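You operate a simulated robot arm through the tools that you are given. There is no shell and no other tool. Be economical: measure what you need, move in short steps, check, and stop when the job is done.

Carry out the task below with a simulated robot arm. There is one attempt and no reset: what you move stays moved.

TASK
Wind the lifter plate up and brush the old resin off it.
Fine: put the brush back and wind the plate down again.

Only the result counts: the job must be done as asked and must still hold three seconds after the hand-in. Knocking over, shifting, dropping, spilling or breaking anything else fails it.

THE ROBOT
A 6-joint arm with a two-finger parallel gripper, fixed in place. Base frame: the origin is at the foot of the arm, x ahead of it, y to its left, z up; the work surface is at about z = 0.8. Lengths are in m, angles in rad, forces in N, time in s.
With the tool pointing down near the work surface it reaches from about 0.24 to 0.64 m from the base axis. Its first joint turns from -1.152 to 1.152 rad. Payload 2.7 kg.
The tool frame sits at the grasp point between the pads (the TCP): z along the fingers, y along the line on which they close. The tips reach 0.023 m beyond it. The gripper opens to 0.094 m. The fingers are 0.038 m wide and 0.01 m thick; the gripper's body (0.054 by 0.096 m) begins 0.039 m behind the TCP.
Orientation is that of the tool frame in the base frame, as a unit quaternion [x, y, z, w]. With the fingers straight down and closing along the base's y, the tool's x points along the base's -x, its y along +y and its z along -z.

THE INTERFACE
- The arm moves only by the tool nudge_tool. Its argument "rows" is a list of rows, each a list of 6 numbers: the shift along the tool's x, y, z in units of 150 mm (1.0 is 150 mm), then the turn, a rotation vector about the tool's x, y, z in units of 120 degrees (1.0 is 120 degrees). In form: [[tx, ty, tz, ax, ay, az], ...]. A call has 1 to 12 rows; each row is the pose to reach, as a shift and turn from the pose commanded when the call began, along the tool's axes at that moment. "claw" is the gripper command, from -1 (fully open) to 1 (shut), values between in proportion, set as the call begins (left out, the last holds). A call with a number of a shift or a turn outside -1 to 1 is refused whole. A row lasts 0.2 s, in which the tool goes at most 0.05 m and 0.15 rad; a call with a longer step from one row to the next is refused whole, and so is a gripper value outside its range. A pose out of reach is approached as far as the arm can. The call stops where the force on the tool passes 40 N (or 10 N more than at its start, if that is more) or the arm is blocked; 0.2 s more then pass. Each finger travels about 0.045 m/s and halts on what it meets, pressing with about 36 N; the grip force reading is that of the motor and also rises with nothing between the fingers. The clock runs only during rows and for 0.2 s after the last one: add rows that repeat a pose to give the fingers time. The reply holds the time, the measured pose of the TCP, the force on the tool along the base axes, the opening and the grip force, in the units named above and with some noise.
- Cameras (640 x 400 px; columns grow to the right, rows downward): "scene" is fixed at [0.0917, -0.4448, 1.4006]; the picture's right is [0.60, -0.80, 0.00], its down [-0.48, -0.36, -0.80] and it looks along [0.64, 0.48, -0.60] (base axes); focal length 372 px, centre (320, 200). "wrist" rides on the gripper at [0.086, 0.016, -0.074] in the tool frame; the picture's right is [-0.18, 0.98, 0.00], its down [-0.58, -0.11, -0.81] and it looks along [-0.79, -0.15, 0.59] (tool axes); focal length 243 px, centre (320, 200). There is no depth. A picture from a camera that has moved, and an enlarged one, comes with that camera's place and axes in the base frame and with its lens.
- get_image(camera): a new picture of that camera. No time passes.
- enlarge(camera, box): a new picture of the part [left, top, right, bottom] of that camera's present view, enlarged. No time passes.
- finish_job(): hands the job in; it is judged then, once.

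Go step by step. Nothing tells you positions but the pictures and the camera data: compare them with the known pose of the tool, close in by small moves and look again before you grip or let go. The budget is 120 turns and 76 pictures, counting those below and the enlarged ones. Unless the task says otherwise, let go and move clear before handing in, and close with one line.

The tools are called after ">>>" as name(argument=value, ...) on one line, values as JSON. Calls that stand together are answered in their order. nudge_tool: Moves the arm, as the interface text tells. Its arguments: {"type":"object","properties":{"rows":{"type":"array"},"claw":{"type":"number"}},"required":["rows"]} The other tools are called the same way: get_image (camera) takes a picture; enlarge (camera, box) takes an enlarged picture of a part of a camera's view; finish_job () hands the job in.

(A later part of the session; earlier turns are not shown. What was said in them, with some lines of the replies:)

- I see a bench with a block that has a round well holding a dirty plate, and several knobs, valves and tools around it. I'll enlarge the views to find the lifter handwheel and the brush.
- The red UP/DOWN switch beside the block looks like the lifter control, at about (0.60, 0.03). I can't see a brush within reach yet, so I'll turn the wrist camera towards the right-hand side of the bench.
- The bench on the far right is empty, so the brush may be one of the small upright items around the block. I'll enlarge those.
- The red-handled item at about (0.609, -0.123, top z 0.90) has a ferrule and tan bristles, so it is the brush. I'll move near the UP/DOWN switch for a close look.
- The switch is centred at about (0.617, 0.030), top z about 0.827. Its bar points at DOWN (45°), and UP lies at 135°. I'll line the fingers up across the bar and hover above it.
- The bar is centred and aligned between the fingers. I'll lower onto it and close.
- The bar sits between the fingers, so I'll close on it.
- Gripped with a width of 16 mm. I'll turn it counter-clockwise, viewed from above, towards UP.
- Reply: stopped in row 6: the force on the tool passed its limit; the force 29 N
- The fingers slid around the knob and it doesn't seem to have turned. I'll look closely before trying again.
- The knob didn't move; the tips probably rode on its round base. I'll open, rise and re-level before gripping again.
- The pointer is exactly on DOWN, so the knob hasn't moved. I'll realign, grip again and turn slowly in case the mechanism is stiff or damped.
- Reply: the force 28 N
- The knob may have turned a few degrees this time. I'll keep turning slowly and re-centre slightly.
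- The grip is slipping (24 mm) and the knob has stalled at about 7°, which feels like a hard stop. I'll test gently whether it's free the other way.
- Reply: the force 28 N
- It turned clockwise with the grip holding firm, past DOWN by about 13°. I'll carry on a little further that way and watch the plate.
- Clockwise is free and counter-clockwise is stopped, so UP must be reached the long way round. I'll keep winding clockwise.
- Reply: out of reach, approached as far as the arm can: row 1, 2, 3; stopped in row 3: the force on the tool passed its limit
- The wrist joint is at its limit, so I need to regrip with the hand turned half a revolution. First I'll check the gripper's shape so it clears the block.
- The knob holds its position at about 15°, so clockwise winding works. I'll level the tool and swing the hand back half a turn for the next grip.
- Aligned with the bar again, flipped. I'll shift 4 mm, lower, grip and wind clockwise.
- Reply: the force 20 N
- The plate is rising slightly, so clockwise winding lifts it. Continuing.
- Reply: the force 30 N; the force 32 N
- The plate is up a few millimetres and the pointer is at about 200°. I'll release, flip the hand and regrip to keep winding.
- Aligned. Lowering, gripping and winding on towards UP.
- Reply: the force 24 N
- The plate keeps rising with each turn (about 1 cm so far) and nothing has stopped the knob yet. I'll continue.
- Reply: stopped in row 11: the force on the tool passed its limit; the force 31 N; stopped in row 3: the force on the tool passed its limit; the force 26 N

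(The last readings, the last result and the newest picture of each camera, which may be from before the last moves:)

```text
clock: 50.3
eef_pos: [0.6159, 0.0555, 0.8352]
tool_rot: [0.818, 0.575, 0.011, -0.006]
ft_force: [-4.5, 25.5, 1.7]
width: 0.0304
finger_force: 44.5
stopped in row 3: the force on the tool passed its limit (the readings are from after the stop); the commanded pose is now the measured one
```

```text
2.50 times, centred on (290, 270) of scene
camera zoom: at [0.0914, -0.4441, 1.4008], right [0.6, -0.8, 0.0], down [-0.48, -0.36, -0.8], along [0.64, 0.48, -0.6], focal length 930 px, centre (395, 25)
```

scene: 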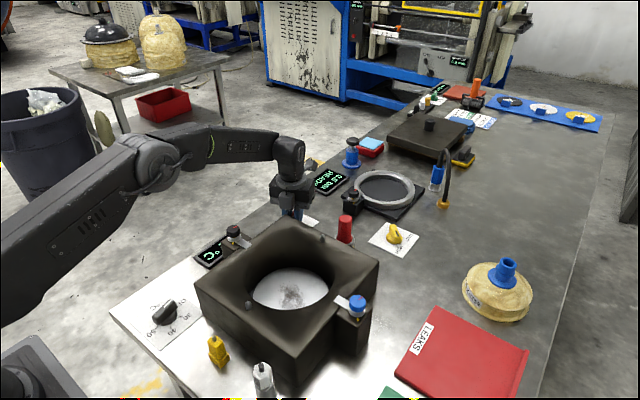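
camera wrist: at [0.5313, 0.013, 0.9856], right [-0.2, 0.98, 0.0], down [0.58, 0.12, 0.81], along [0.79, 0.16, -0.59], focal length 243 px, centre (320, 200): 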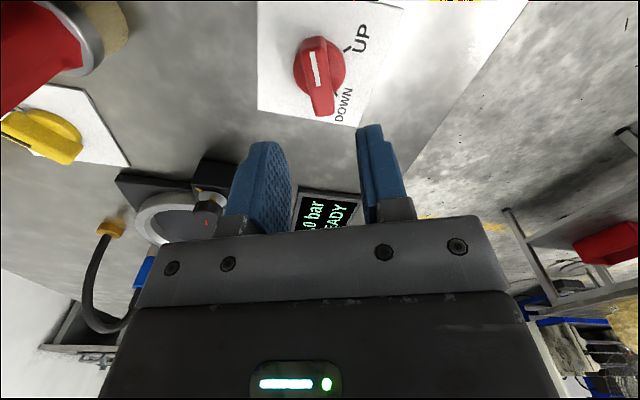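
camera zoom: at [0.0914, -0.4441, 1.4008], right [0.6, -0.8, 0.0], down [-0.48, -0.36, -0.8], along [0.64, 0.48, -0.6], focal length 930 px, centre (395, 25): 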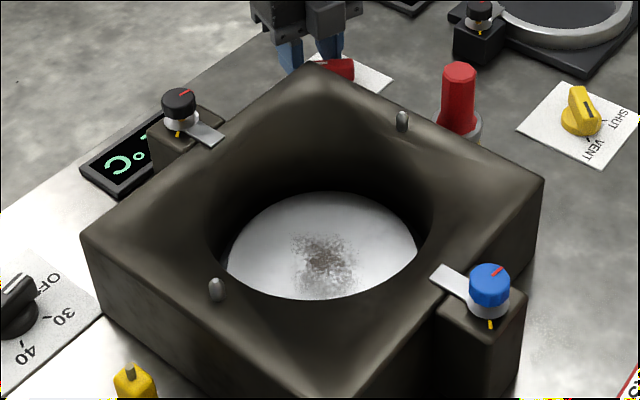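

The knob has reached its stop at UP, so the plate is fully up. I'll open, rise clear and check the knob.

>>> nudge_tool(claw=-0.1, rows=[[0, 0, 0, 0, 0, 0], [0, 0, 0, 0, 0, 0], [0, 0, -0.15, 0, 0, 0], [0, 0, -0.4, 0, 0, 0], [0, 0, -0.65, 0, 0, 0], [0, 0, -0.65, 0, 0, 0]])

>>> get_image(camera="wrist")

```text
clock: 51.7
eef_pos: [0.6153, 0.0467, 0.9354]
tool_rot: [0.82, 0.573, 0.009, -0.002]
ft_force: [-0.1, 0.7, -0.2]
width: 0.0519
finger_force: 0.0
```

```text
36 pictures are left
camera wrist: at [0.6607, 0.1218, 1.01], right [0.86, -0.51, 0.0], down [-0.31, -0.52, 0.8], along [-0.4, -0.68, -0.61], focal length 243 px, centre (320, 200)
```

wrist: 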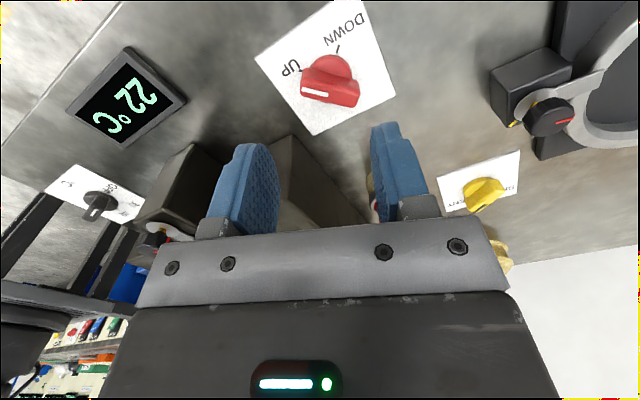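

The pointer is now on UP (about 138°). Next is the brush: I'll level the tool, turn the hand to its normal heading and hover above the brush.

>>> nudge_tool(claw=-1, rows=[[0, 0, -0.2, 0.0034, -0.0082, 0], [0, 0, -0.4, 0.0034, -0.0082, 0], [0, 0, -0.4, 0.0034, -0.0082, 0]])

>>> nudge_tool(rows=[[0, 0, 0, 0, 0, -0.07], [0, 0, 0, 0, 0, -0.14], [0, 0, 0, 0, 0, -0.21], [0, 0, 0, 0, 0, -0.28], [0, 0, 0, 0, 0, -0.35], [0, 0, 0, 0, 0, -0.42], [0, 0, 0, 0, 0, -0.49], [0, 0, 0, 0, 0, -0.56], [0, 0, 0, 0, 0, -0.63], [0, 0, 0, 0, 0, -0.7], [0, 0, 0, 0, 0, -0.77], [0, 0, 0, 0, 0, -0.84]])

```text
clock: 52.5
eef_pos: [0.6138, 0.0452, 0.9914]
tool_rot: [0.819, 0.573, 0.001, 0.0]
ft_force: [1.0, 0.4, -0.1]
width: 0.0944
finger_force: 0.1
```

```text
clock: 55.1
eef_pos: [0.6143, 0.0464, 0.9931]
tool_rot: [0.079, 0.997, 0.0, 0.0]
ft_force: [0.4, -1.2, 0.0]
width: 0.0937
finger_force: 0.1
```

>>> nudge_tool(rows=[[-0.027, -0.21, 0, 0, 0, -0.038], [-0.054, -0.42, 0, 0, 0, -0.076], [-0.081, -0.63, 0, 0, 0, -0.076], [-0.109, -0.84, 0, 0, 0, -0.076], [-0.109, -0.84, 0, 0, 0, -0.076]])

>>> get_image(camera="wrist")

```text
clock: 56.3
eef_pos: [0.61, -0.0813, 0.9931]
tool_rot: [0.001, 1.0, 0.0, 0.0]
ft_force: [0.7, 0.2, 0.6]
width: 0.094
finger_force: 0.0
```

```text
35 pictures are left
camera wrist: at [0.5246, -0.0649, 1.0677], right [0.19, 0.98, 0.0], down [0.58, -0.11, 0.81], along [0.79, -0.15, -0.59], focal length 243 px, centre (320, 200)
```

wrist: 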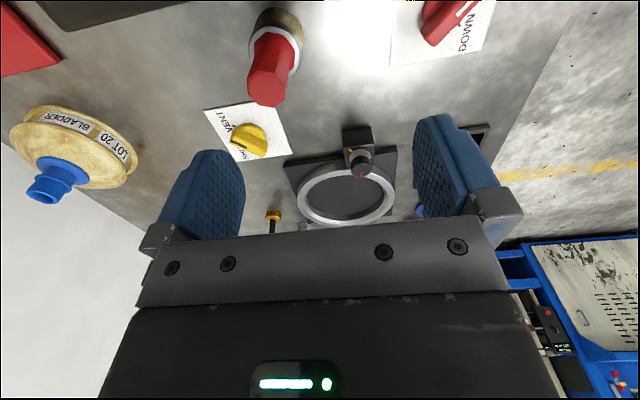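

The brush axis is at about (0.607, -0.119). I'll move over it and come partly down.

>>> nudge_tool(rows=[[0.01, -0.13, 0, 0, 0, 0], [0.02, -0.253, 0, 0, 0, 0], [0.02, -0.253, 0.2, 0, 0, 0], [0.02, -0.253, 0.4, 0, 0, 0], [0.02, -0.253, 0.4, 0, 0, 0]])

>>> get_image(camera="wrist")

>>> enlarge(camera="scene", box=[270, 160, 430, 280])

```text
clock: 57.5
eef_pos: [0.6075, -0.1181, 0.9326]
tool_rot: [0.002, 1.0, -0.001, 0.001]
ft_force: [-0.3, -0.1, 0.9]
width: 0.094
finger_force: 0.1
```

```text
34 pictures are left
camera wrist: at [0.5221, -0.1017, 1.0076], right [0.19, 0.98, 0.0], down [0.58, -0.11, 0.81], along [0.79, -0.15, -0.59], focal length 243 px, centre (320, 200)
```

wrist: 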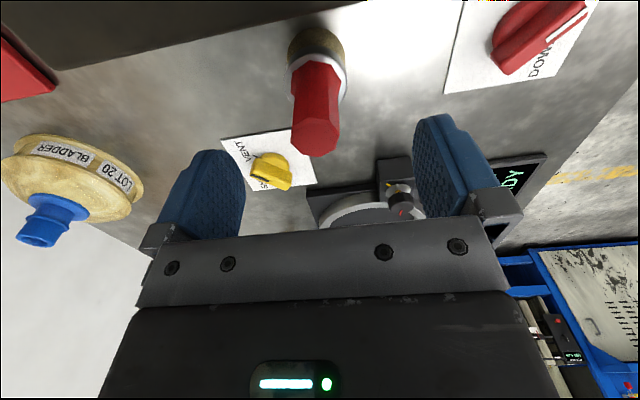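

```text
3.33 times, centred on (350, 220) of scene
camera zoom: at [0.0917, -0.4448, 1.4006], right [0.6, -0.8, 0.0], down [-0.48, -0.36, -0.8], along [0.64, 0.48, -0.6], focal length 1240 px, centre (220, 133)
```

zoom: 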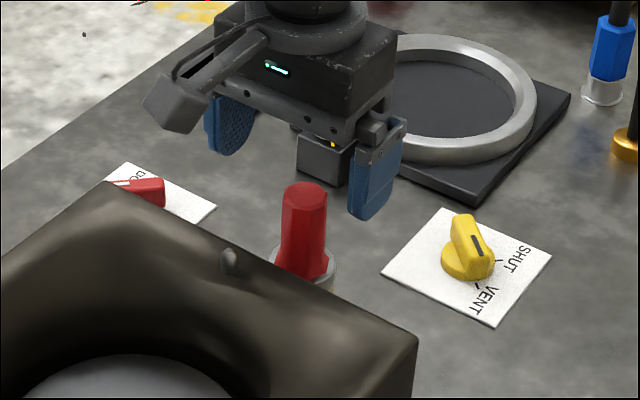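

>>> nudge_tool(rows=[[0, -0.015, 0.12, 0, 0, 0], [0, -0.015, 0.24, 0, 0, 0], [0, -0.015, 0.355, 0, 0, 0], [0, -0.015, 0.355, 0, 0, 0]])

>>> get_image(camera="wrist")

```text
clock: 58.5
eef_pos: [0.6057, -0.121, 0.8813]
tool_rot: [0.002, 1.0, 0.0, 0.0]
ft_force: [-0.3, -0.1, 0.5]
width: 0.0939
finger_force: 0.1
```

```text
32 pictures are left
camera wrist: at [0.5222, -0.1044, 0.9545], right [0.19, 0.98, 0.0], down [0.58, -0.11, 0.81], along [0.79, -0.15, -0.59], focal length 243 px, centre (320, 200)
```

wrist: 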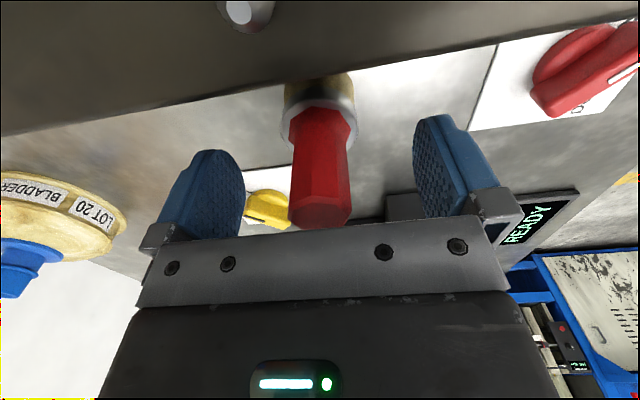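

The handle is centred between the pads. Closing on it.

>>> nudge_tool(claw=1, rows=[[0, 0, 0, 0, 0, 0], [0, 0, 0, 0, 0, 0], [0, 0, 0, 0, 0, 0], [0, 0, 0, 0, 0, 0], [0, 0, 0, 0, 0, 0]])

>>> nudge_tool(rows=[[0, 0, -0.1, 0, 0, 0], [0, 0, -0.35, 0, 0, 0], [0, 0, -0.65, 0, 0, 0], [0, 0, -0.9, 0, 0, 0], [0, 0, -0.9, 0, 0, 0]])

>>> get_image(camera="scene")

```text
clock: 59.7
eef_pos: [0.6051, -0.1214, 0.8807]
tool_rot: [0.002, 1.0, 0.0, 0.0]
ft_force: [0.8, -0.5, 1.2]
width: 0.028
finger_force: 36.1
```

```text
clock: 60.9
eef_pos: [0.6089, -0.1207, 1.017]
tool_rot: [0.002, 1.0, 0.001, 0.001]
ft_force: [0.0, 0.3, -0.8]
width: 0.028
finger_force: 35.8
```

```text
31 pictures are left
```

scene: 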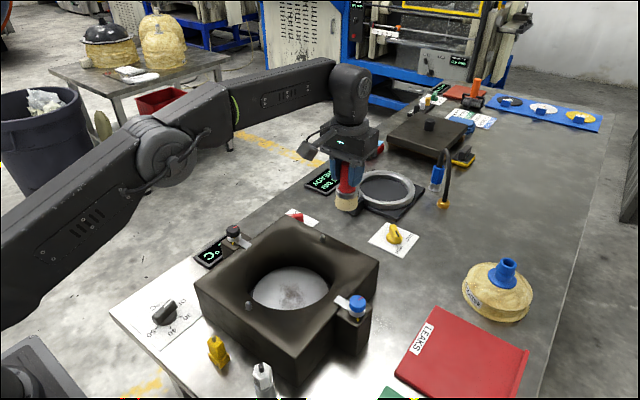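

The brush is lifted cleanly. I'll carry it over the block and look at the resin patch.

>>> nudge_tool(rows=[[0.2, 0, -0.05, 0, 0, 0], [0.45, 0.01, -0.1, 0, 0, 0], [0.7, 0.02, -0.1, 0, 0, 0], [0.98, 0.03, -0.1, 0, 0, 0]])

>>> nudge_tool(rows=[[0.1, 0, 0, 0, 0, 0], [0.24, 0, 0, 0, 0, 0], [0.24, 0, 0, 0, 0, 0]])

>>> get_image(camera="wrist")

>>> enlarge(camera="scene", box=[190, 190, 390, 350])

```text
clock: 61.9
eef_pos: [0.457, -0.1166, 1.0306]
tool_rot: [0.002, 1.0, -0.001, 0.0]
ft_force: [0.3, -0.7, -1.9]
width: 0.028
finger_force: 36.7
```

```text
clock: 62.7
eef_pos: [0.4227, -0.1164, 1.0285]
tool_rot: [0.002, 1.0, 0.0, 0.0]
ft_force: [0.0, 0.2, -0.6]
width: 0.0281
finger_force: 35.7
```

```text
30 pictures are left
camera wrist: at [0.3385, -0.1003, 1.1036], right [0.19, 0.98, 0.0], down [0.58, -0.11, 0.81], along [0.79, -0.15, -0.59], focal length 243 px, centre (320, 200)
```

wrist: 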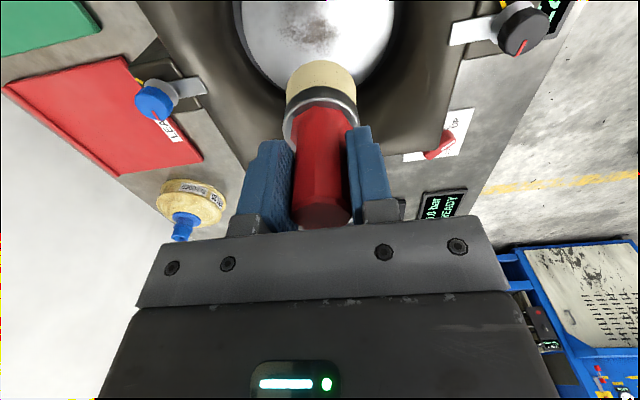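

```text
2.50 times, centred on (290, 270) of scene
camera zoom: at [0.0917, -0.4448, 1.4006], right [0.6, -0.8, 0.0], down [-0.48, -0.36, -0.8], along [0.64, 0.48, -0.6], focal length 930 px, centre (395, 25)
```

zoom: 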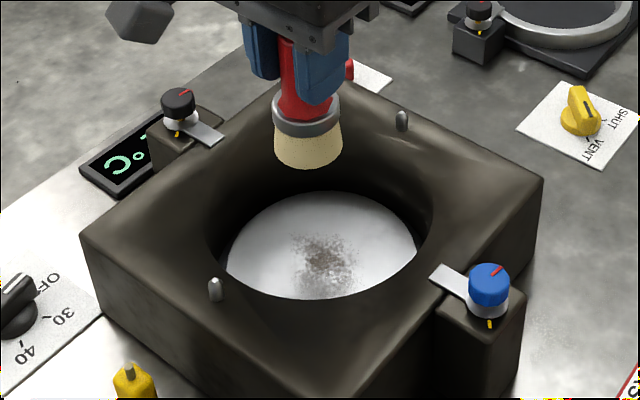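

The resin patch is at about (0.426, -0.125) and the plate at z about 0.84. I'll lower the bristles gently towards it.

>>> nudge_tool(rows=[[-0.02, -0.053, 0, 0, 0, 0], [-0.02, -0.053, 0.25, 0, 0, 0], [-0.02, -0.053, 0.45, 0, 0, 0], [-0.02, -0.053, 0.6, 0, 0, 0], [-0.02, -0.053, 0.64, 0, 0, 0], [-0.02, -0.053, 0.64, 0, 0, 0]])

>>> nudge_tool(rows=[[0, 0, 0.015, 0, 0, 0], [0, 0, 0.03, 0, 0, 0], [0, 0, 0.03, 0, 0, 0]])

>>> nudge_tool(rows=[[0, 0, 0.015, 0, 0, 0], [0, 0, 0.03, 0, 0, 0], [0, 0, 0.03, 0, 0, 0]])

>>> enlarge(camera="scene", box=[230, 200, 350, 320])

```text
clock: 64.1
eef_pos: [0.4269, -0.1257, 0.9354]
tool_rot: [0.001, 1.0, 0.0, 0.0]
ft_force: [-0.2, -0.4, -1.2]
width: 0.028
finger_force: 36.3
```

```text
clock: 64.9
eef_pos: [0.4279, -0.125, 0.9313]
tool_rot: [0.002, 1.0, 0.0, 0.0]
ft_force: [0.2, 0.6, -1.4]
width: 0.0281
finger_force: 36.1
```

```text
clock: 65.7
eef_pos: [0.428, -0.1248, 0.9253]
tool_rot: [0.002, 1.0, 0.0, 0.0]
ft_force: [-0.2, -0.1, -1.2]
width: 0.028
finger_force: 35.9
```

```text
3.33 times, centred on (290, 260) of scene
camera zoom: at [0.0917, -0.4448, 1.4006], right [0.6, -0.8, 0.0], down [-0.48, -0.36, -0.8], along [0.64, 0.48, -0.6], focal length 1240 px, centre (420, 0)
```

zoom: 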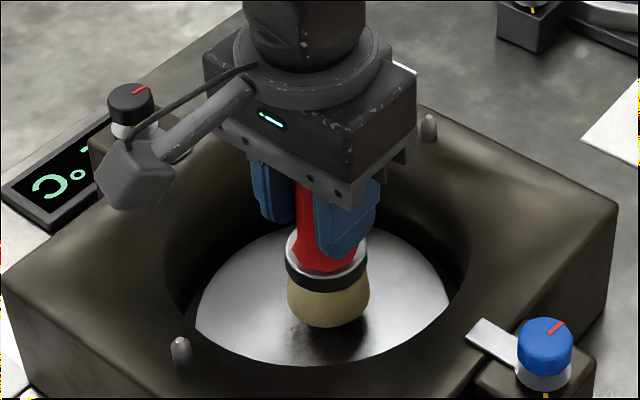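

Nearly touching. I'll go down in finer steps until I feel contact.

>>> nudge_tool(rows=[[0, 0, 0.02, 0, 0, 0], [0, 0, 0.02, 0, 0, 0]])

>>> nudge_tool(rows=[[0, 0, 0.02, 0, 0, 0], [0, 0, 0.02, 0, 0, 0]])

>>> nudge_tool(rows=[[0, 0, 0.015, 0, 0, 0], [0, 0, 0.015, 0, 0, 0]])

>>> enlarge(camera="scene", box=[230, 200, 350, 320])

```text
clock: 66.3
eef_pos: [0.4273, -0.1252, 0.9225]
tool_rot: [0.001, 1.0, 0.0, -0.001]
ft_force: [-0.6, -0.5, -0.8]
width: 0.0281
finger_force: 36.0
```

```text
clock: 66.9
eef_pos: [0.4262, -0.124, 0.9206]
tool_rot: [0.002, 1.0, 0.0, 0.0]
ft_force: [0.1, 0.6, -1.6]
width: 0.0279
finger_force: 36.2
```

```text
clock: 67.5
eef_pos: [0.4267, -0.1231, 0.917]
tool_rot: [0.002, 1.0, 0.0, 0.0]
ft_force: [-1.0, -0.5, -1.2]
width: 0.0281
finger_force: 36.1
```

```text
3.33 times, centred on (290, 260) of scene
camera zoom: at [0.0917, -0.4448, 1.4006], right [0.6, -0.8, 0.0], down [-0.48, -0.36, -0.8], along [0.64, 0.48, -0.6], focal length 1240 px, centre (420, 0)
```

zoom: 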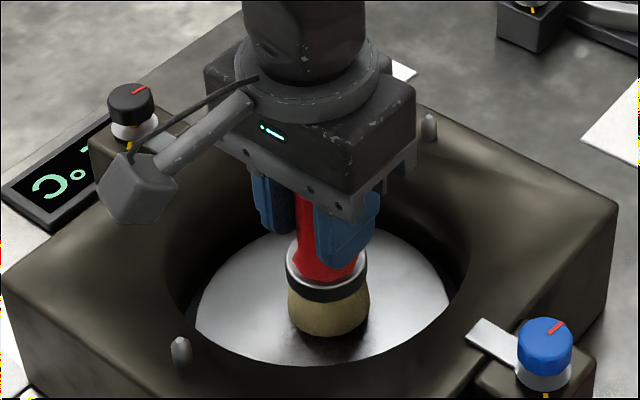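

>>> nudge_tool(rows=[[0, 0, 0.015, 0, 0, 0], [0, 0, 0.015, 0, 0, 0]])

>>> nudge_tool(rows=[[0, 0, 0.015, 0, 0, 0], [0, 0, 0.015, 0, 0, 0]])

>>> nudge_tool(rows=[[0, 0, 0.013, 0, 0, 0], [0, 0, 0.013, 0, 0, 0]])

```text
clock: 68.1
eef_pos: [0.4272, -0.1229, 0.9143]
tool_rot: [0.002, 1.0, -0.001, 0.0]
ft_force: [1.2, -0.3, -1.0]
width: 0.0283
finger_force: 36.0
```

```text
clock: 68.7
eef_pos: [0.4278, -0.1235, 0.9119]
tool_rot: [0.002, 1.0, -0.001, 0.0]
ft_force: [0.6, -0.1, -1.8]
width: 0.0283
finger_force: 36.2
```

```text
clock: 69.3
eef_pos: [0.4276, -0.1248, 0.9117]
tool_rot: [0.002, 1.0, -0.001, 0.0]
ft_force: [-0.8, 0.0, -1.1]
width: 0.0281
finger_force: 35.8
```

>>> nudge_tool(rows=[[0, 0, 0.02, 0, 0, 0], [0, 0, 0.02, 0, 0, 0]])

>>> enlarge(camera="scene", box=[260, 240, 340, 320])

```text
clock: 69.9
eef_pos: [0.4275, -0.124, 0.9073]
tool_rot: [0.002, 1.0, -0.001, 0.0]
ft_force: [0.2, 0.0, -0.9]
width: 0.0284
finger_force: 35.8
```

```text
5.00 times, centred on (300, 280) of scene
camera zoom: at [0.0917, -0.4448, 1.4006], right [0.6, -0.8, 0.0], down [-0.48, -0.36, -0.8], along [0.64, 0.48, -0.6], focal length 1859 px, centre (420, -200)
```

zoom: 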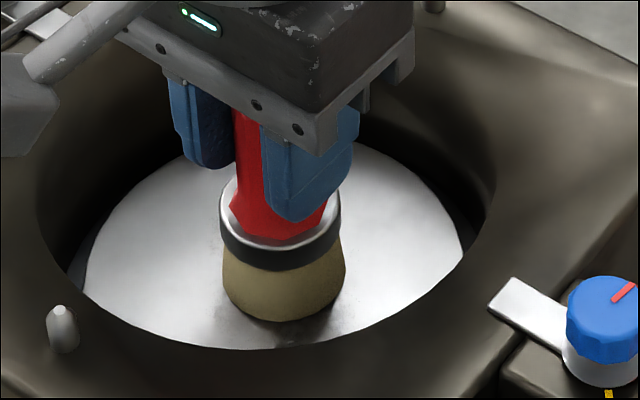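

Still no contact force. I'll continue down carefully; the fingers are well inside the opening.

>>> nudge_tool(rows=[[0, 0, 0.02, 0, 0, 0], [0, 0, 0.02, 0, 0, 0]])

>>> nudge_tool(rows=[[0, 0, 0.02, 0, 0, 0], [0, 0, 0.02, 0, 0, 0]])

>>> nudge_tool(rows=[[0, 0, 0.02, 0, 0, 0], [0, 0, 0.02, 0, 0, 0]])

>>> enlarge(camera="scene", box=[260, 240, 340, 320])

```text
clock: 70.5
eef_pos: [0.4284, -0.1236, 0.906]
tool_rot: [0.002, 1.0, 0.0, 0.0]
ft_force: [-2.2, 1.3, 7.7]
width: 0.028
finger_force: 36.3
```

```text
clock: 71.1
eef_pos: [0.4271, -0.1241, 0.9024]
tool_rot: [0.002, 1.0, 0.001, 0.001]
ft_force: [-1.7, -0.7, 7.1]
width: 0.028
finger_force: 36.0
```

```text
clock: 71.7
eef_pos: [0.4283, -0.1231, 0.8994]
tool_rot: [0.002, 1.0, 0.001, 0.0]
ft_force: [-0.5, 0.0, 7.2]
width: 0.0282
finger_force: 36.2
```

```text
5.00 times, centred on (300, 280) of scene
camera zoom: at [0.0916, -0.4448, 1.4006], right [0.6, -0.8, 0.0], down [-0.48, -0.36, -0.8], along [0.64, 0.48, -0.6], focal length 1859 px, centre (420, -200)
```

zoom: 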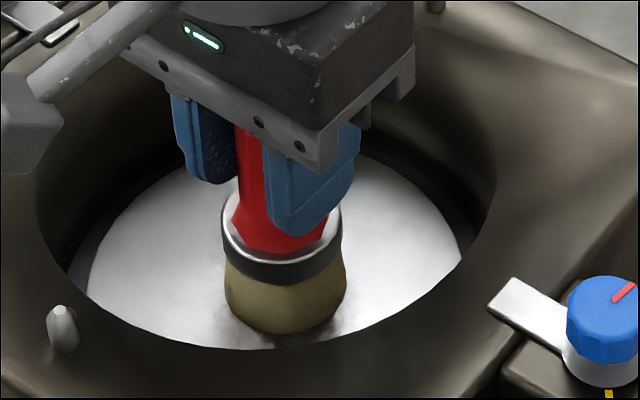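

I feel contact at about z 0.906, but pressing further seems to push the plate down. I'll back off to light contact and check.

>>> nudge_tool(rows=[[0, 0, -0.02, 0, 0, 0], [0, 0, -0.04, 0, 0, 0], [0, 0, -0.04, 0, 0, 0]])

>>> enlarge(camera="scene", box=[260, 240, 340, 320])

```text
clock: 72.5
eef_pos: [0.4277, -0.1243, 0.9055]
tool_rot: [0.002, 1.0, 0.0, -0.001]
ft_force: [0.0, 0.6, -0.3]
width: 0.028
finger_force: 36.2
```

```text
5.00 times, centred on (300, 280) of scene
camera zoom: at [0.0917, -0.4448, 1.4006], right [0.6, -0.8, 0.0], down [-0.48, -0.36, -0.8], along [0.64, 0.48, -0.6], focal length 1859 px, centre (420, -200)
```

zoom: 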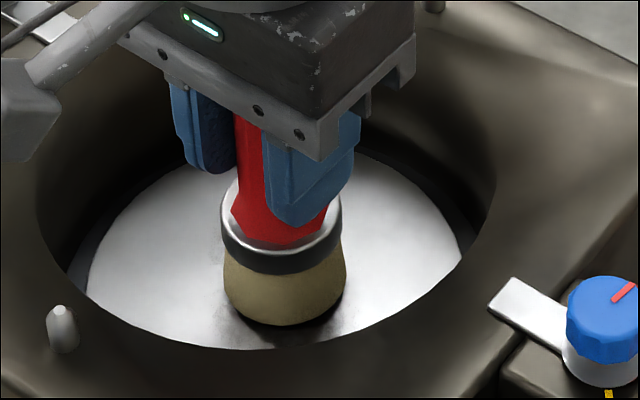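

The plate yields under a push of about 7 N, so it has to be brushed very lightly. I'll sweep the bristles over the patch with minimal pressure.

>>> nudge_tool(rows=[[-0.03, 0, 0.03, 0, 0, 0], [-0.03, 0, 0.048, 0, 0, 0], [0.07, 0, 0.048, 0, 0, 0], [0.07, 0.1, 0.048, 0, 0, 0], [-0.03, 0.14, 0.048, 0, 0, 0], [-0.13, 0.1, 0.048, 0, 0, 0], [-0.16, 0, 0.048, 0, 0, 0], [-0.13, -0.1, 0.048, 0, 0, 0], [-0.03, -0.14, 0.048, 0, 0, 0], [0.07, -0.1, 0.048, 0, 0, 0], [0.1, 0, 0.048, 0, 0, 0], [-0.03, 0, 0.048, 0, 0, 0]])

>>> nudge_tool(rows=[[0.15, 0, 0, 0, 0, 0], [0.3, 0, 0, 0, 0, 0], [0.3, 0, 0, 0, 0, 0]])

>>> enlarge(camera="scene", box=[220, 200, 360, 320])

```text
clock: 75.1
eef_pos: [0.4308, -0.1251, 0.8986]
tool_rot: [0.0, 1.0, -0.001, 0.0]
ft_force: [-0.2, 0.2, 0.9]
width: 0.028
finger_force: 36.2
```

```text
clock: 75.9
eef_pos: [0.385, -0.1259, 0.8982]
tool_rot: [0.001, 1.0, 0.0, 0.0]
ft_force: [1.1, -0.2, 1.7]
width: 0.0281
finger_force: 36.4
```

```text
3.33 times, centred on (290, 260) of scene
camera zoom: at [0.0916, -0.4448, 1.4006], right [0.6, -0.8, 0.0], down [-0.48, -0.36, -0.8], along [0.64, 0.48, -0.6], focal length 1240 px, centre (420, 0)
```

zoom: 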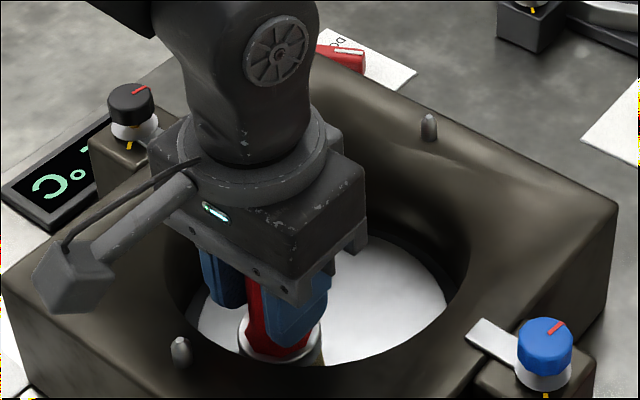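

>>> nudge_tool(rows=[[-0.05, 0, -0.25, 0, 0, 0], [-0.15, 0, -0.5, 0, 0, 0], [-0.25, 0, -0.8, 0, 0, 0], [-0.5, 0, -0.9, 0, 0, 0], [-0.8, 0, -0.9, 0, 0, 0], [-1.0, 0, -0.9, 0, 0, 0]])

>>> enlarge(camera="scene", box=[190, 190, 390, 350])

```text
clock: 77.3
eef_pos: [0.5356, -0.1251, 1.0329]
tool_rot: [0.001, 1.0, 0.0, 0.0]
ft_force: [0.3, -0.7, -2.1]
width: 0.0281
finger_force: 35.8
```

```text
2.50 times, centred on (290, 270) of scene
camera zoom: at [0.0916, -0.4448, 1.4006], right [0.6, -0.8, 0.0], down [-0.48, -0.36, -0.8], along [0.64, 0.48, -0.6], focal length 930 px, centre (395, 25)
```

zoom: 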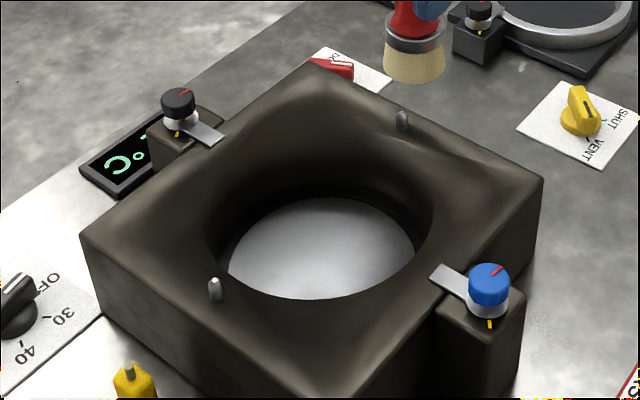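

The plate is clean. Now I'll put the brush back on its original spot at about (0.606, -0.121).

>>> nudge_tool(rows=[[-0.25, 0.027, 0, 0, 0, 0], [-0.47, 0.027, 0, 0, 0, 0], [-0.47, 0.027, 0.3, 0, 0, 0], [-0.47, 0.027, 0.6, 0, 0, 0], [-0.47, 0.027, 0.85, 0, 0, 0], [-0.47, 0.027, 0.98, 0, 0, 0], [-0.47, 0.027, 0.98, 0, 0, 0]])

>>> nudge_tool(rows=[[0, 0, 0.01, 0, 0, 0], [0, 0, 0.02, 0, 0, 0], [0, 0, 0.02, 0, 0, 0]])

>>> enlarge(camera="scene", box=[270, 160, 430, 280])

```text
clock: 78.9
eef_pos: [0.6067, -0.1218, 0.8848]
tool_rot: [0.002, 1.0, 0.001, 0.001]
ft_force: [-0.1, -0.2, -1.2]
width: 0.0282
finger_force: 35.7
```

```text
clock: 79.7
eef_pos: [0.6071, -0.1209, 0.8829]
tool_rot: [0.002, 1.0, -0.001, 0.0]
ft_force: [0.8, 0.5, -0.8]
width: 0.0281
finger_force: 35.9
```

```text
3.33 times, centred on (350, 220) of scene
camera zoom: at [0.0917, -0.4448, 1.4006], right [0.6, -0.8, 0.0], down [-0.48, -0.36, -0.8], along [0.64, 0.48, -0.6], focal length 1240 px, centre (220, 133)
```

zoom: 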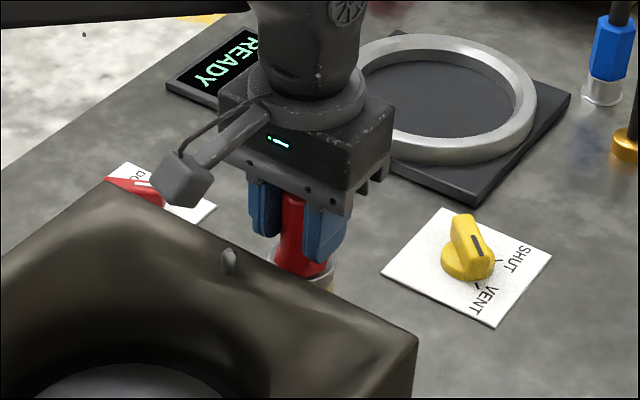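

>>> nudge_tool(rows=[[0, 0, 0.007, 0, 0, 0], [0, 0, 0.014, 0, 0, 0], [0, 0, 0.014, 0, 0, 0]])

```text
clock: 80.5
eef_pos: [0.6072, -0.1225, 0.8808]
tool_rot: [0.002, 1.0, 0.0, 0.0]
ft_force: [0.3, 0.1, 0.1]
width: 0.0283
finger_force: 36.3
```

The bench now carries the brush's weight. I'll release and rise.

>>> nudge_tool(claw=-0.6, rows=[[0, 0, 0, 0, 0, 0], [0, 0, 0, 0, 0, 0], [0, 0, 0, 0, 0, 0], [0, 0, -0.1, 0, 0, 0], [0, 0, -0.3, 0, 0, 0], [0, 0, -0.55, 0, 0, 0], [0, 0, -0.75, 0, 0, 0]])

>>> get_image(camera="wrist")

>>> enlarge(camera="scene", box=[270, 190, 430, 290])

```text
clock: 82.1
eef_pos: [0.6059, -0.1224, 0.9941]
tool_rot: [0.002, 1.0, 0.0, 0.0]
ft_force: [0.8, -0.3, -0.7]
width: 0.0753
finger_force: 0.1
```

```text
20 pictures are left
camera wrist: at [0.5211, -0.1056, 1.0678], right [0.19, 0.98, 0.0], down [0.58, -0.11, 0.81], along [0.79, -0.15, -0.59], focal length 243 px, centre (320, 200)
```

wrist: 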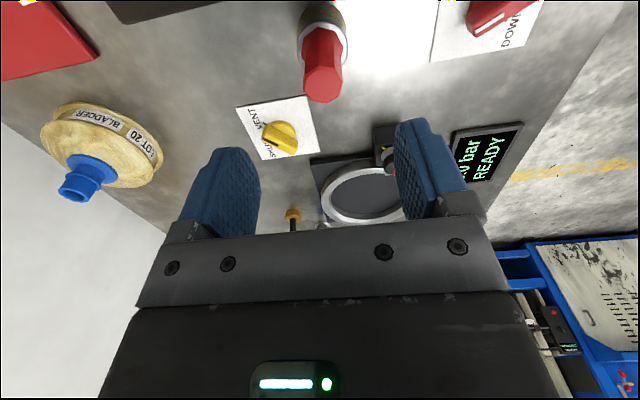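

```text
4.00 times, centred on (350, 240) of scene
camera zoom: at [0.0917, -0.4448, 1.4006], right [0.6, -0.8, 0.0], down [-0.48, -0.36, -0.8], along [0.64, 0.48, -0.6], focal length 1487 px, centre (200, 40)
```

zoom: 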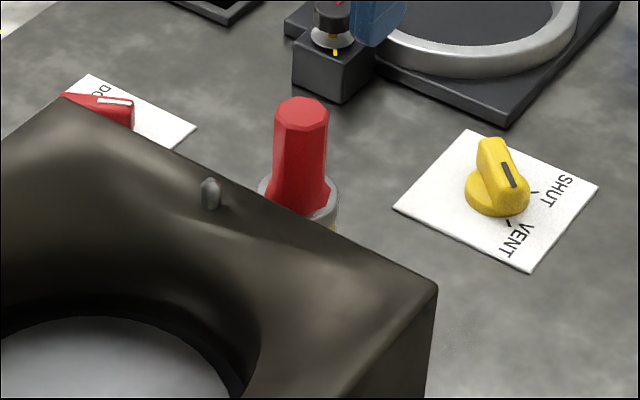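

The brush is back exactly where it stood. Now I'll return to the knob, which has back-driven part of the way, and line up with its bar.

>>> nudge_tool(claw=0, rows=[[-0.01, 0.12, 0, 0, 0, 0.06], [-0.02, 0.3, 0, 0, 0, 0.12], [-0.03, 0.5, 0, 0, 0, 0.18], [-0.04, 0.7, 0.05, 0, 0, 0.24], [-0.05, 0.85, 0.1, 0, 0, 0.3], [-0.07, 1.0, 0.2, 0, 0, 0.36], [-0.07, 1.0, 0.4, 0, 0, 0.417], [-0.07, 1.0, 0.4, 0, 0, 0.417]])

>>> get_image(camera="wrist")

```text
clock: 83.9
eef_pos: [0.6193, 0.0309, 0.932]
tool_rot: [0.425, 0.905, 0.0, 0.0]
ft_force: [-0.6, -0.5, -0.3]
width: 0.0471
finger_force: 0.1
```

```text
18 pictures are left
camera wrist: at [0.5774, 0.1066, 1.0065], right [0.87, 0.49, 0.0], down [0.29, -0.52, 0.81], along [0.39, -0.7, -0.59], focal length 243 px, centre (320, 200)
```

wrist: 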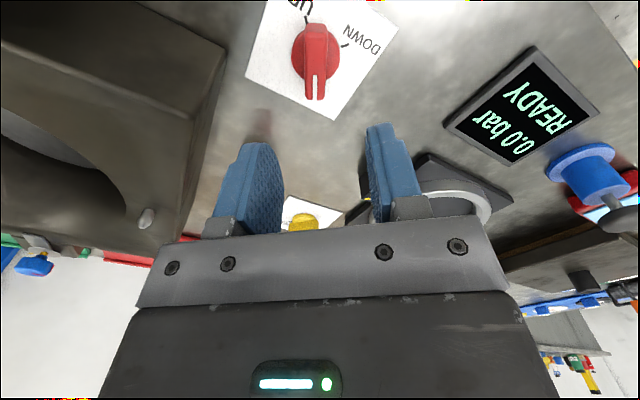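

The bar is at about 116°, so I'll trim the heading, lower onto it and grip.

>>> nudge_tool(rows=[[0.012, -0.014, 0.1, 0, 0, 0.055], [0.012, -0.014, 0.3, 0, 0, 0.1125], [0.012, -0.014, 0.5, 0, 0, 0.1125], [0.012, -0.014, 0.635, 0, 0, 0.1125], [0.012, -0.014, 0.635, 0, 0, 0.1125]])

>>> nudge_tool(claw=1, rows=[[0, 0, 0, 0, 0, 0], [0, 0, 0, 0, 0, 0], [0, 0, 0, 0, 0, 0]])

>>> nudge_tool(rows=[[0, 0, 0, 0, 0, -0.04], [0, 0, 0, 0, 0, -0.09], [0, 0, 0, 0, 0, -0.15], [0, 0, 0, 0, 0, -0.21], [0, 0, 0, 0, 0, -0.27], [0, 0, 0, 0, 0, -0.33], [0, 0, 0, 0, 0, -0.39], [0, 0, 0, 0, 0, -0.45], [0, 0, 0, 0, 0, -0.51], [0, 0, 0, 0, 0, -0.57], [0, 0, 0, 0, 0, -0.63], [0, 0, 0, 0, 0, -0.69]])

```text
clock: 85.1
eef_pos: [0.6162, 0.0284, 0.8383]
tool_rot: [0.528, 0.849, 0.0, 0.001]
ft_force: [0.7, 0.1, 0.7]
width: 0.0471
finger_force: 0.1
```

```text
clock: 85.9
eef_pos: [0.6149, 0.0294, 0.8375]
tool_rot: [0.528, 0.849, 0.001, 0.0]
ft_force: [9.1, 1.3, -4.9]
width: 0.0159
finger_force: 44.9
```

```text
clock: 88.5
eef_pos: [0.6175, 0.0297, 0.8372]
tool_rot: [-0.167, 0.986, 0.001, 0.002]
ft_force: [9.4, 6.6, -6.6]
width: 0.0158
finger_force: 44.7
```

The pointer is at about 19° with roughly 26° left to DOWN. I'll release and flip the hand for the last bit.

>>> nudge_tool(claw=0.2, rows=[[0, 0, 0, 0, 0, 0], [0, 0, 0, 0, 0, 0], [0, 0, -0.15, 0, 0, 0], [0, 0, -0.35, 0, 0, 0], [0, 0, -0.5, 0, 0, 0]])

>>> nudge_tool(rows=[[0, 0, 0, 0, 0, 0.07], [0, 0, 0, 0, 0, 0.14], [0, 0, 0, 0, 0, 0.21], [0, 0, 0, 0, 0, 0.28], [0, 0, 0, 0, 0, 0.35], [0, 0, 0, 0, 0, 0.42], [0, 0, 0, 0, 0, 0.49], [0, 0, 0, 0, 0, 0.56], [0, 0, 0, 0, 0, 0.63], [0, 0, 0, 0, 0, 0.7], [0, 0, 0, 0, 0, 0.75]])

>>> nudge_tool(rows=[[0, 0, 0, 0, 0, 0.07], [0, 0, 0, 0, 0, 0.14], [0, 0, 0, 0, 0, 0.21], [0, 0, 0, 0, 0, 0.28], [0, 0, 0, 0, 0, 0.35], [0, 0, 0, 0, 0, 0.42], [0, 0, 0, 0, 0, 0.49], [0, 0, 0, 0, 0, 0.56], [0, 0, 0, 0, 0, 0.63], [0, 0, 0, 0, 0, 0.7], [0, 0, 0, 0, 0, 0.74]])

>>> get_image(camera="wrist")

```text
clock: 89.7
eef_pos: [0.616, 0.0286, 0.9147]
tool_rot: [-0.166, 0.986, 0.0, 0.0]
ft_force: [0.6, 0.1, -0.3]
width: 0.0379
finger_force: 0.1
```

```text
clock: 92.1
eef_pos: [0.616, 0.0301, 0.9128]
tool_rot: [0.58, 0.814, 0.0, 0.0]
ft_force: [-0.4, -0.8, -0.2]
width: 0.0376
finger_force: 0.1
```

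```text
clock: 94.5
eef_pos: [0.615, 0.0289, 0.9137]
tool_rot: [0.984, 0.176, 0.0, 0.0]
ft_force: [-0.5, 0.0, 1.1]
width: 0.038
finger_force: 0.2
```

```text
17 pictures are left
camera wrist: at [0.704, 0.0439, 0.9872], right [0.17, -0.99, 0.0], down [-0.58, -0.1, 0.81], along [-0.8, -0.13, -0.59], focal length 243 px, centre (320, 200)
```

wrist: 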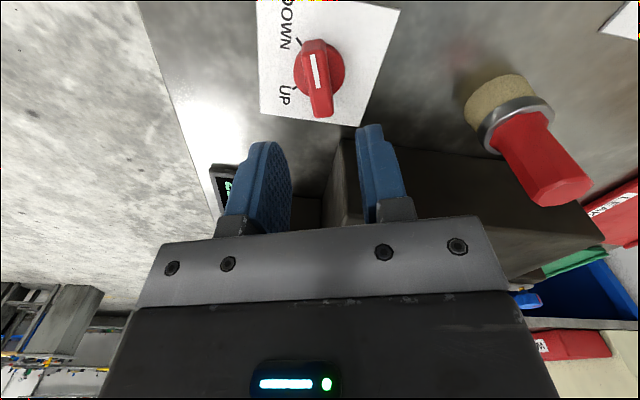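

Aligned. Lowering, gripping and winding the last part to DOWN.

>>> nudge_tool(rows=[[0.014, -0.009, 0.15, 0, 0, 0], [0.014, -0.009, 0.35, 0, 0, 0], [0.014, -0.009, 0.515, 0, 0, 0], [0.014, -0.009, 0.515, 0, 0, 0]])

>>> nudge_tool(claw=1, rows=[[0, 0, 0, 0, 0, 0], [0, 0, 0, 0, 0, 0], [0, 0, 0, 0, 0, 0]])

>>> nudge_tool(rows=[[0, 0, 0, 0, 0, -0.03], [0, 0, 0, 0, 0, -0.06], [0, 0, 0, 0, 0, -0.09], [0, 0, 0, 0, 0, -0.12], [0, 0, 0, 0, 0, -0.15], [0, 0, 0, 0, 0, -0.18], [0, 0, 0, 0, 0, -0.2], [0, 0, 0, 0, 0, -0.22], [0, 0, 0, 0, 0, -0.24], [0, 0, 0, 0, 0, -0.25]])

>>> nudge_tool(claw=0.2, rows=[[0, 0, 0, 0, 0, 0], [0, 0, 0, 0, 0, 0], [0, 0, -0.15, 0, 0, 0], [0, 0, -0.4, 0, 0, 0], [0, 0, -0.65, 0, 0, 0], [0, 0, -0.9, 0, 0, 0]])

>>> get_image(camera="wrist")

>>> enlarge(camera="scene", box=[190, 190, 390, 350])

```text
clock: 95.5
eef_pos: [0.6176, 0.0315, 0.8365]
tool_rot: [0.984, 0.176, 0.0, 0.0]
ft_force: [-0.5, 0.2, 0.1]
width: 0.0378
finger_force: 0.0
```

```text
clock: 96.3
eef_pos: [0.6178, 0.0313, 0.8358]
tool_rot: [0.984, 0.176, 0.001, 0.0]
ft_force: [4.2, -4.9, -1.9]
width: 0.0159
finger_force: 44.8
```

```text
clock: 98.5
eef_pos: [0.6165, 0.0322, 0.836]
tool_rot: [0.905, 0.424, 0.0, 0.0]
ft_force: [8.2, 11.4, 1.3]
width: 0.0158
finger_force: 44.9
```

```text
clock: 99.9
eef_pos: [0.6184, 0.0314, 0.974]
tool_rot: [0.905, 0.425, -0.001, -0.001]
ft_force: [0.4, 0.2, 0.6]
width: 0.0376
finger_force: 0.0
```

```text
16 pictures are left
camera wrist: at [0.6877, 0.0874, 1.0478], right [0.64, -0.77, 0.0], down [-0.45, -0.38, 0.81], along [-0.62, -0.51, -0.59], focal length 243 px, centre (320, 200)
```

wrist: 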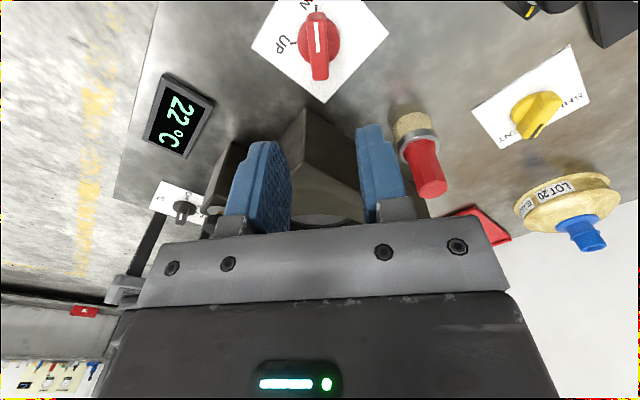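

```text
2.50 times, centred on (290, 270) of scene
camera zoom: at [0.0917, -0.4448, 1.4006], right [0.6, -0.8, 0.0], down [-0.48, -0.36, -0.8], along [0.64, 0.48, -0.6], focal length 930 px, centre (395, 25)
```

zoom: 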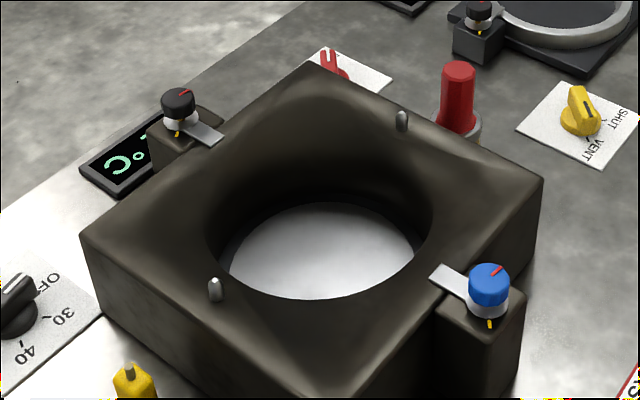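

The plate is down and the knob is near DOWN. I'll do one close check of the knob and the plate surface.

>>> enlarge(camera="wrist", box=[240, 0, 400, 100])

>>> enlarge(camera="scene", box=[240, 250, 340, 320])

>>> get_image(camera="scene")

```text
4.00 times, centred on (320, 50) of wrist
camera zoom: at [0.6877, 0.0874, 1.0478], right [0.64, -0.77, 0.0], down [-0.45, -0.38, 0.81], along [-0.62, -0.51, -0.59], focal length 970 px, centre (320, 800)
```

zoom: 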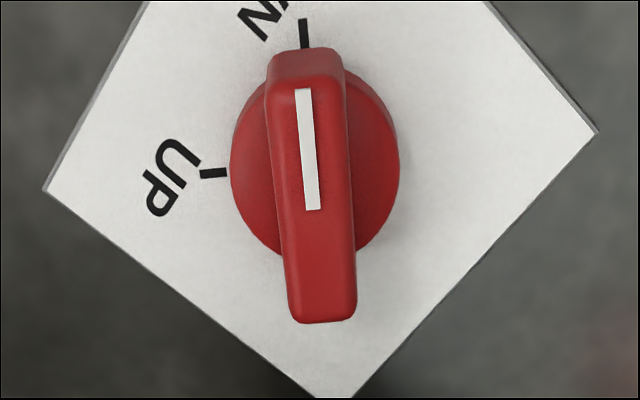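

```text
5.71 times, centred on (290, 285) of scene
camera zoom: at [0.0917, -0.4448, 1.4006], right [0.6, -0.8, 0.0], down [-0.48, -0.36, -0.8], along [0.64, 0.48, -0.6], focal length 2125 px, centre (491, -286)
```

zoom: 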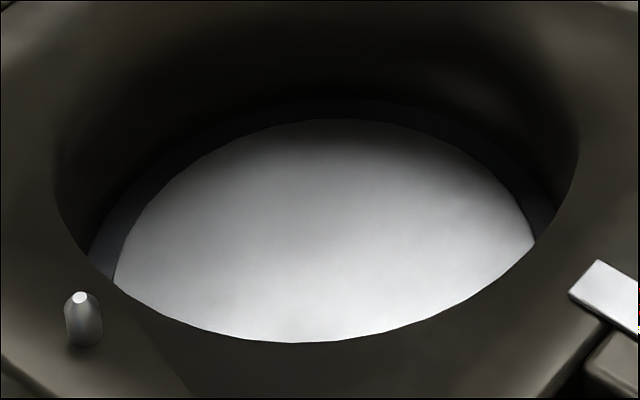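

```text
12 pictures are left
```

scene: 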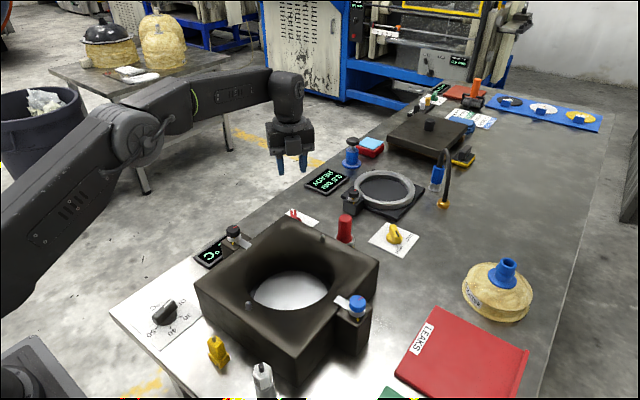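

The plate is clean and wound down, the knob points at DOWN, the brush stands in its old place, and nothing else has moved. Handing in.

>>> finish_job()

```text
The job is handed in.
```

I wound the lifter plate up, brushed the resin off, put the brush back where it stood and wound the plate down again. While I was brushing, the plate sank part of the way under light pressure. I finished it at that height, and the last pictures show it clean and down.
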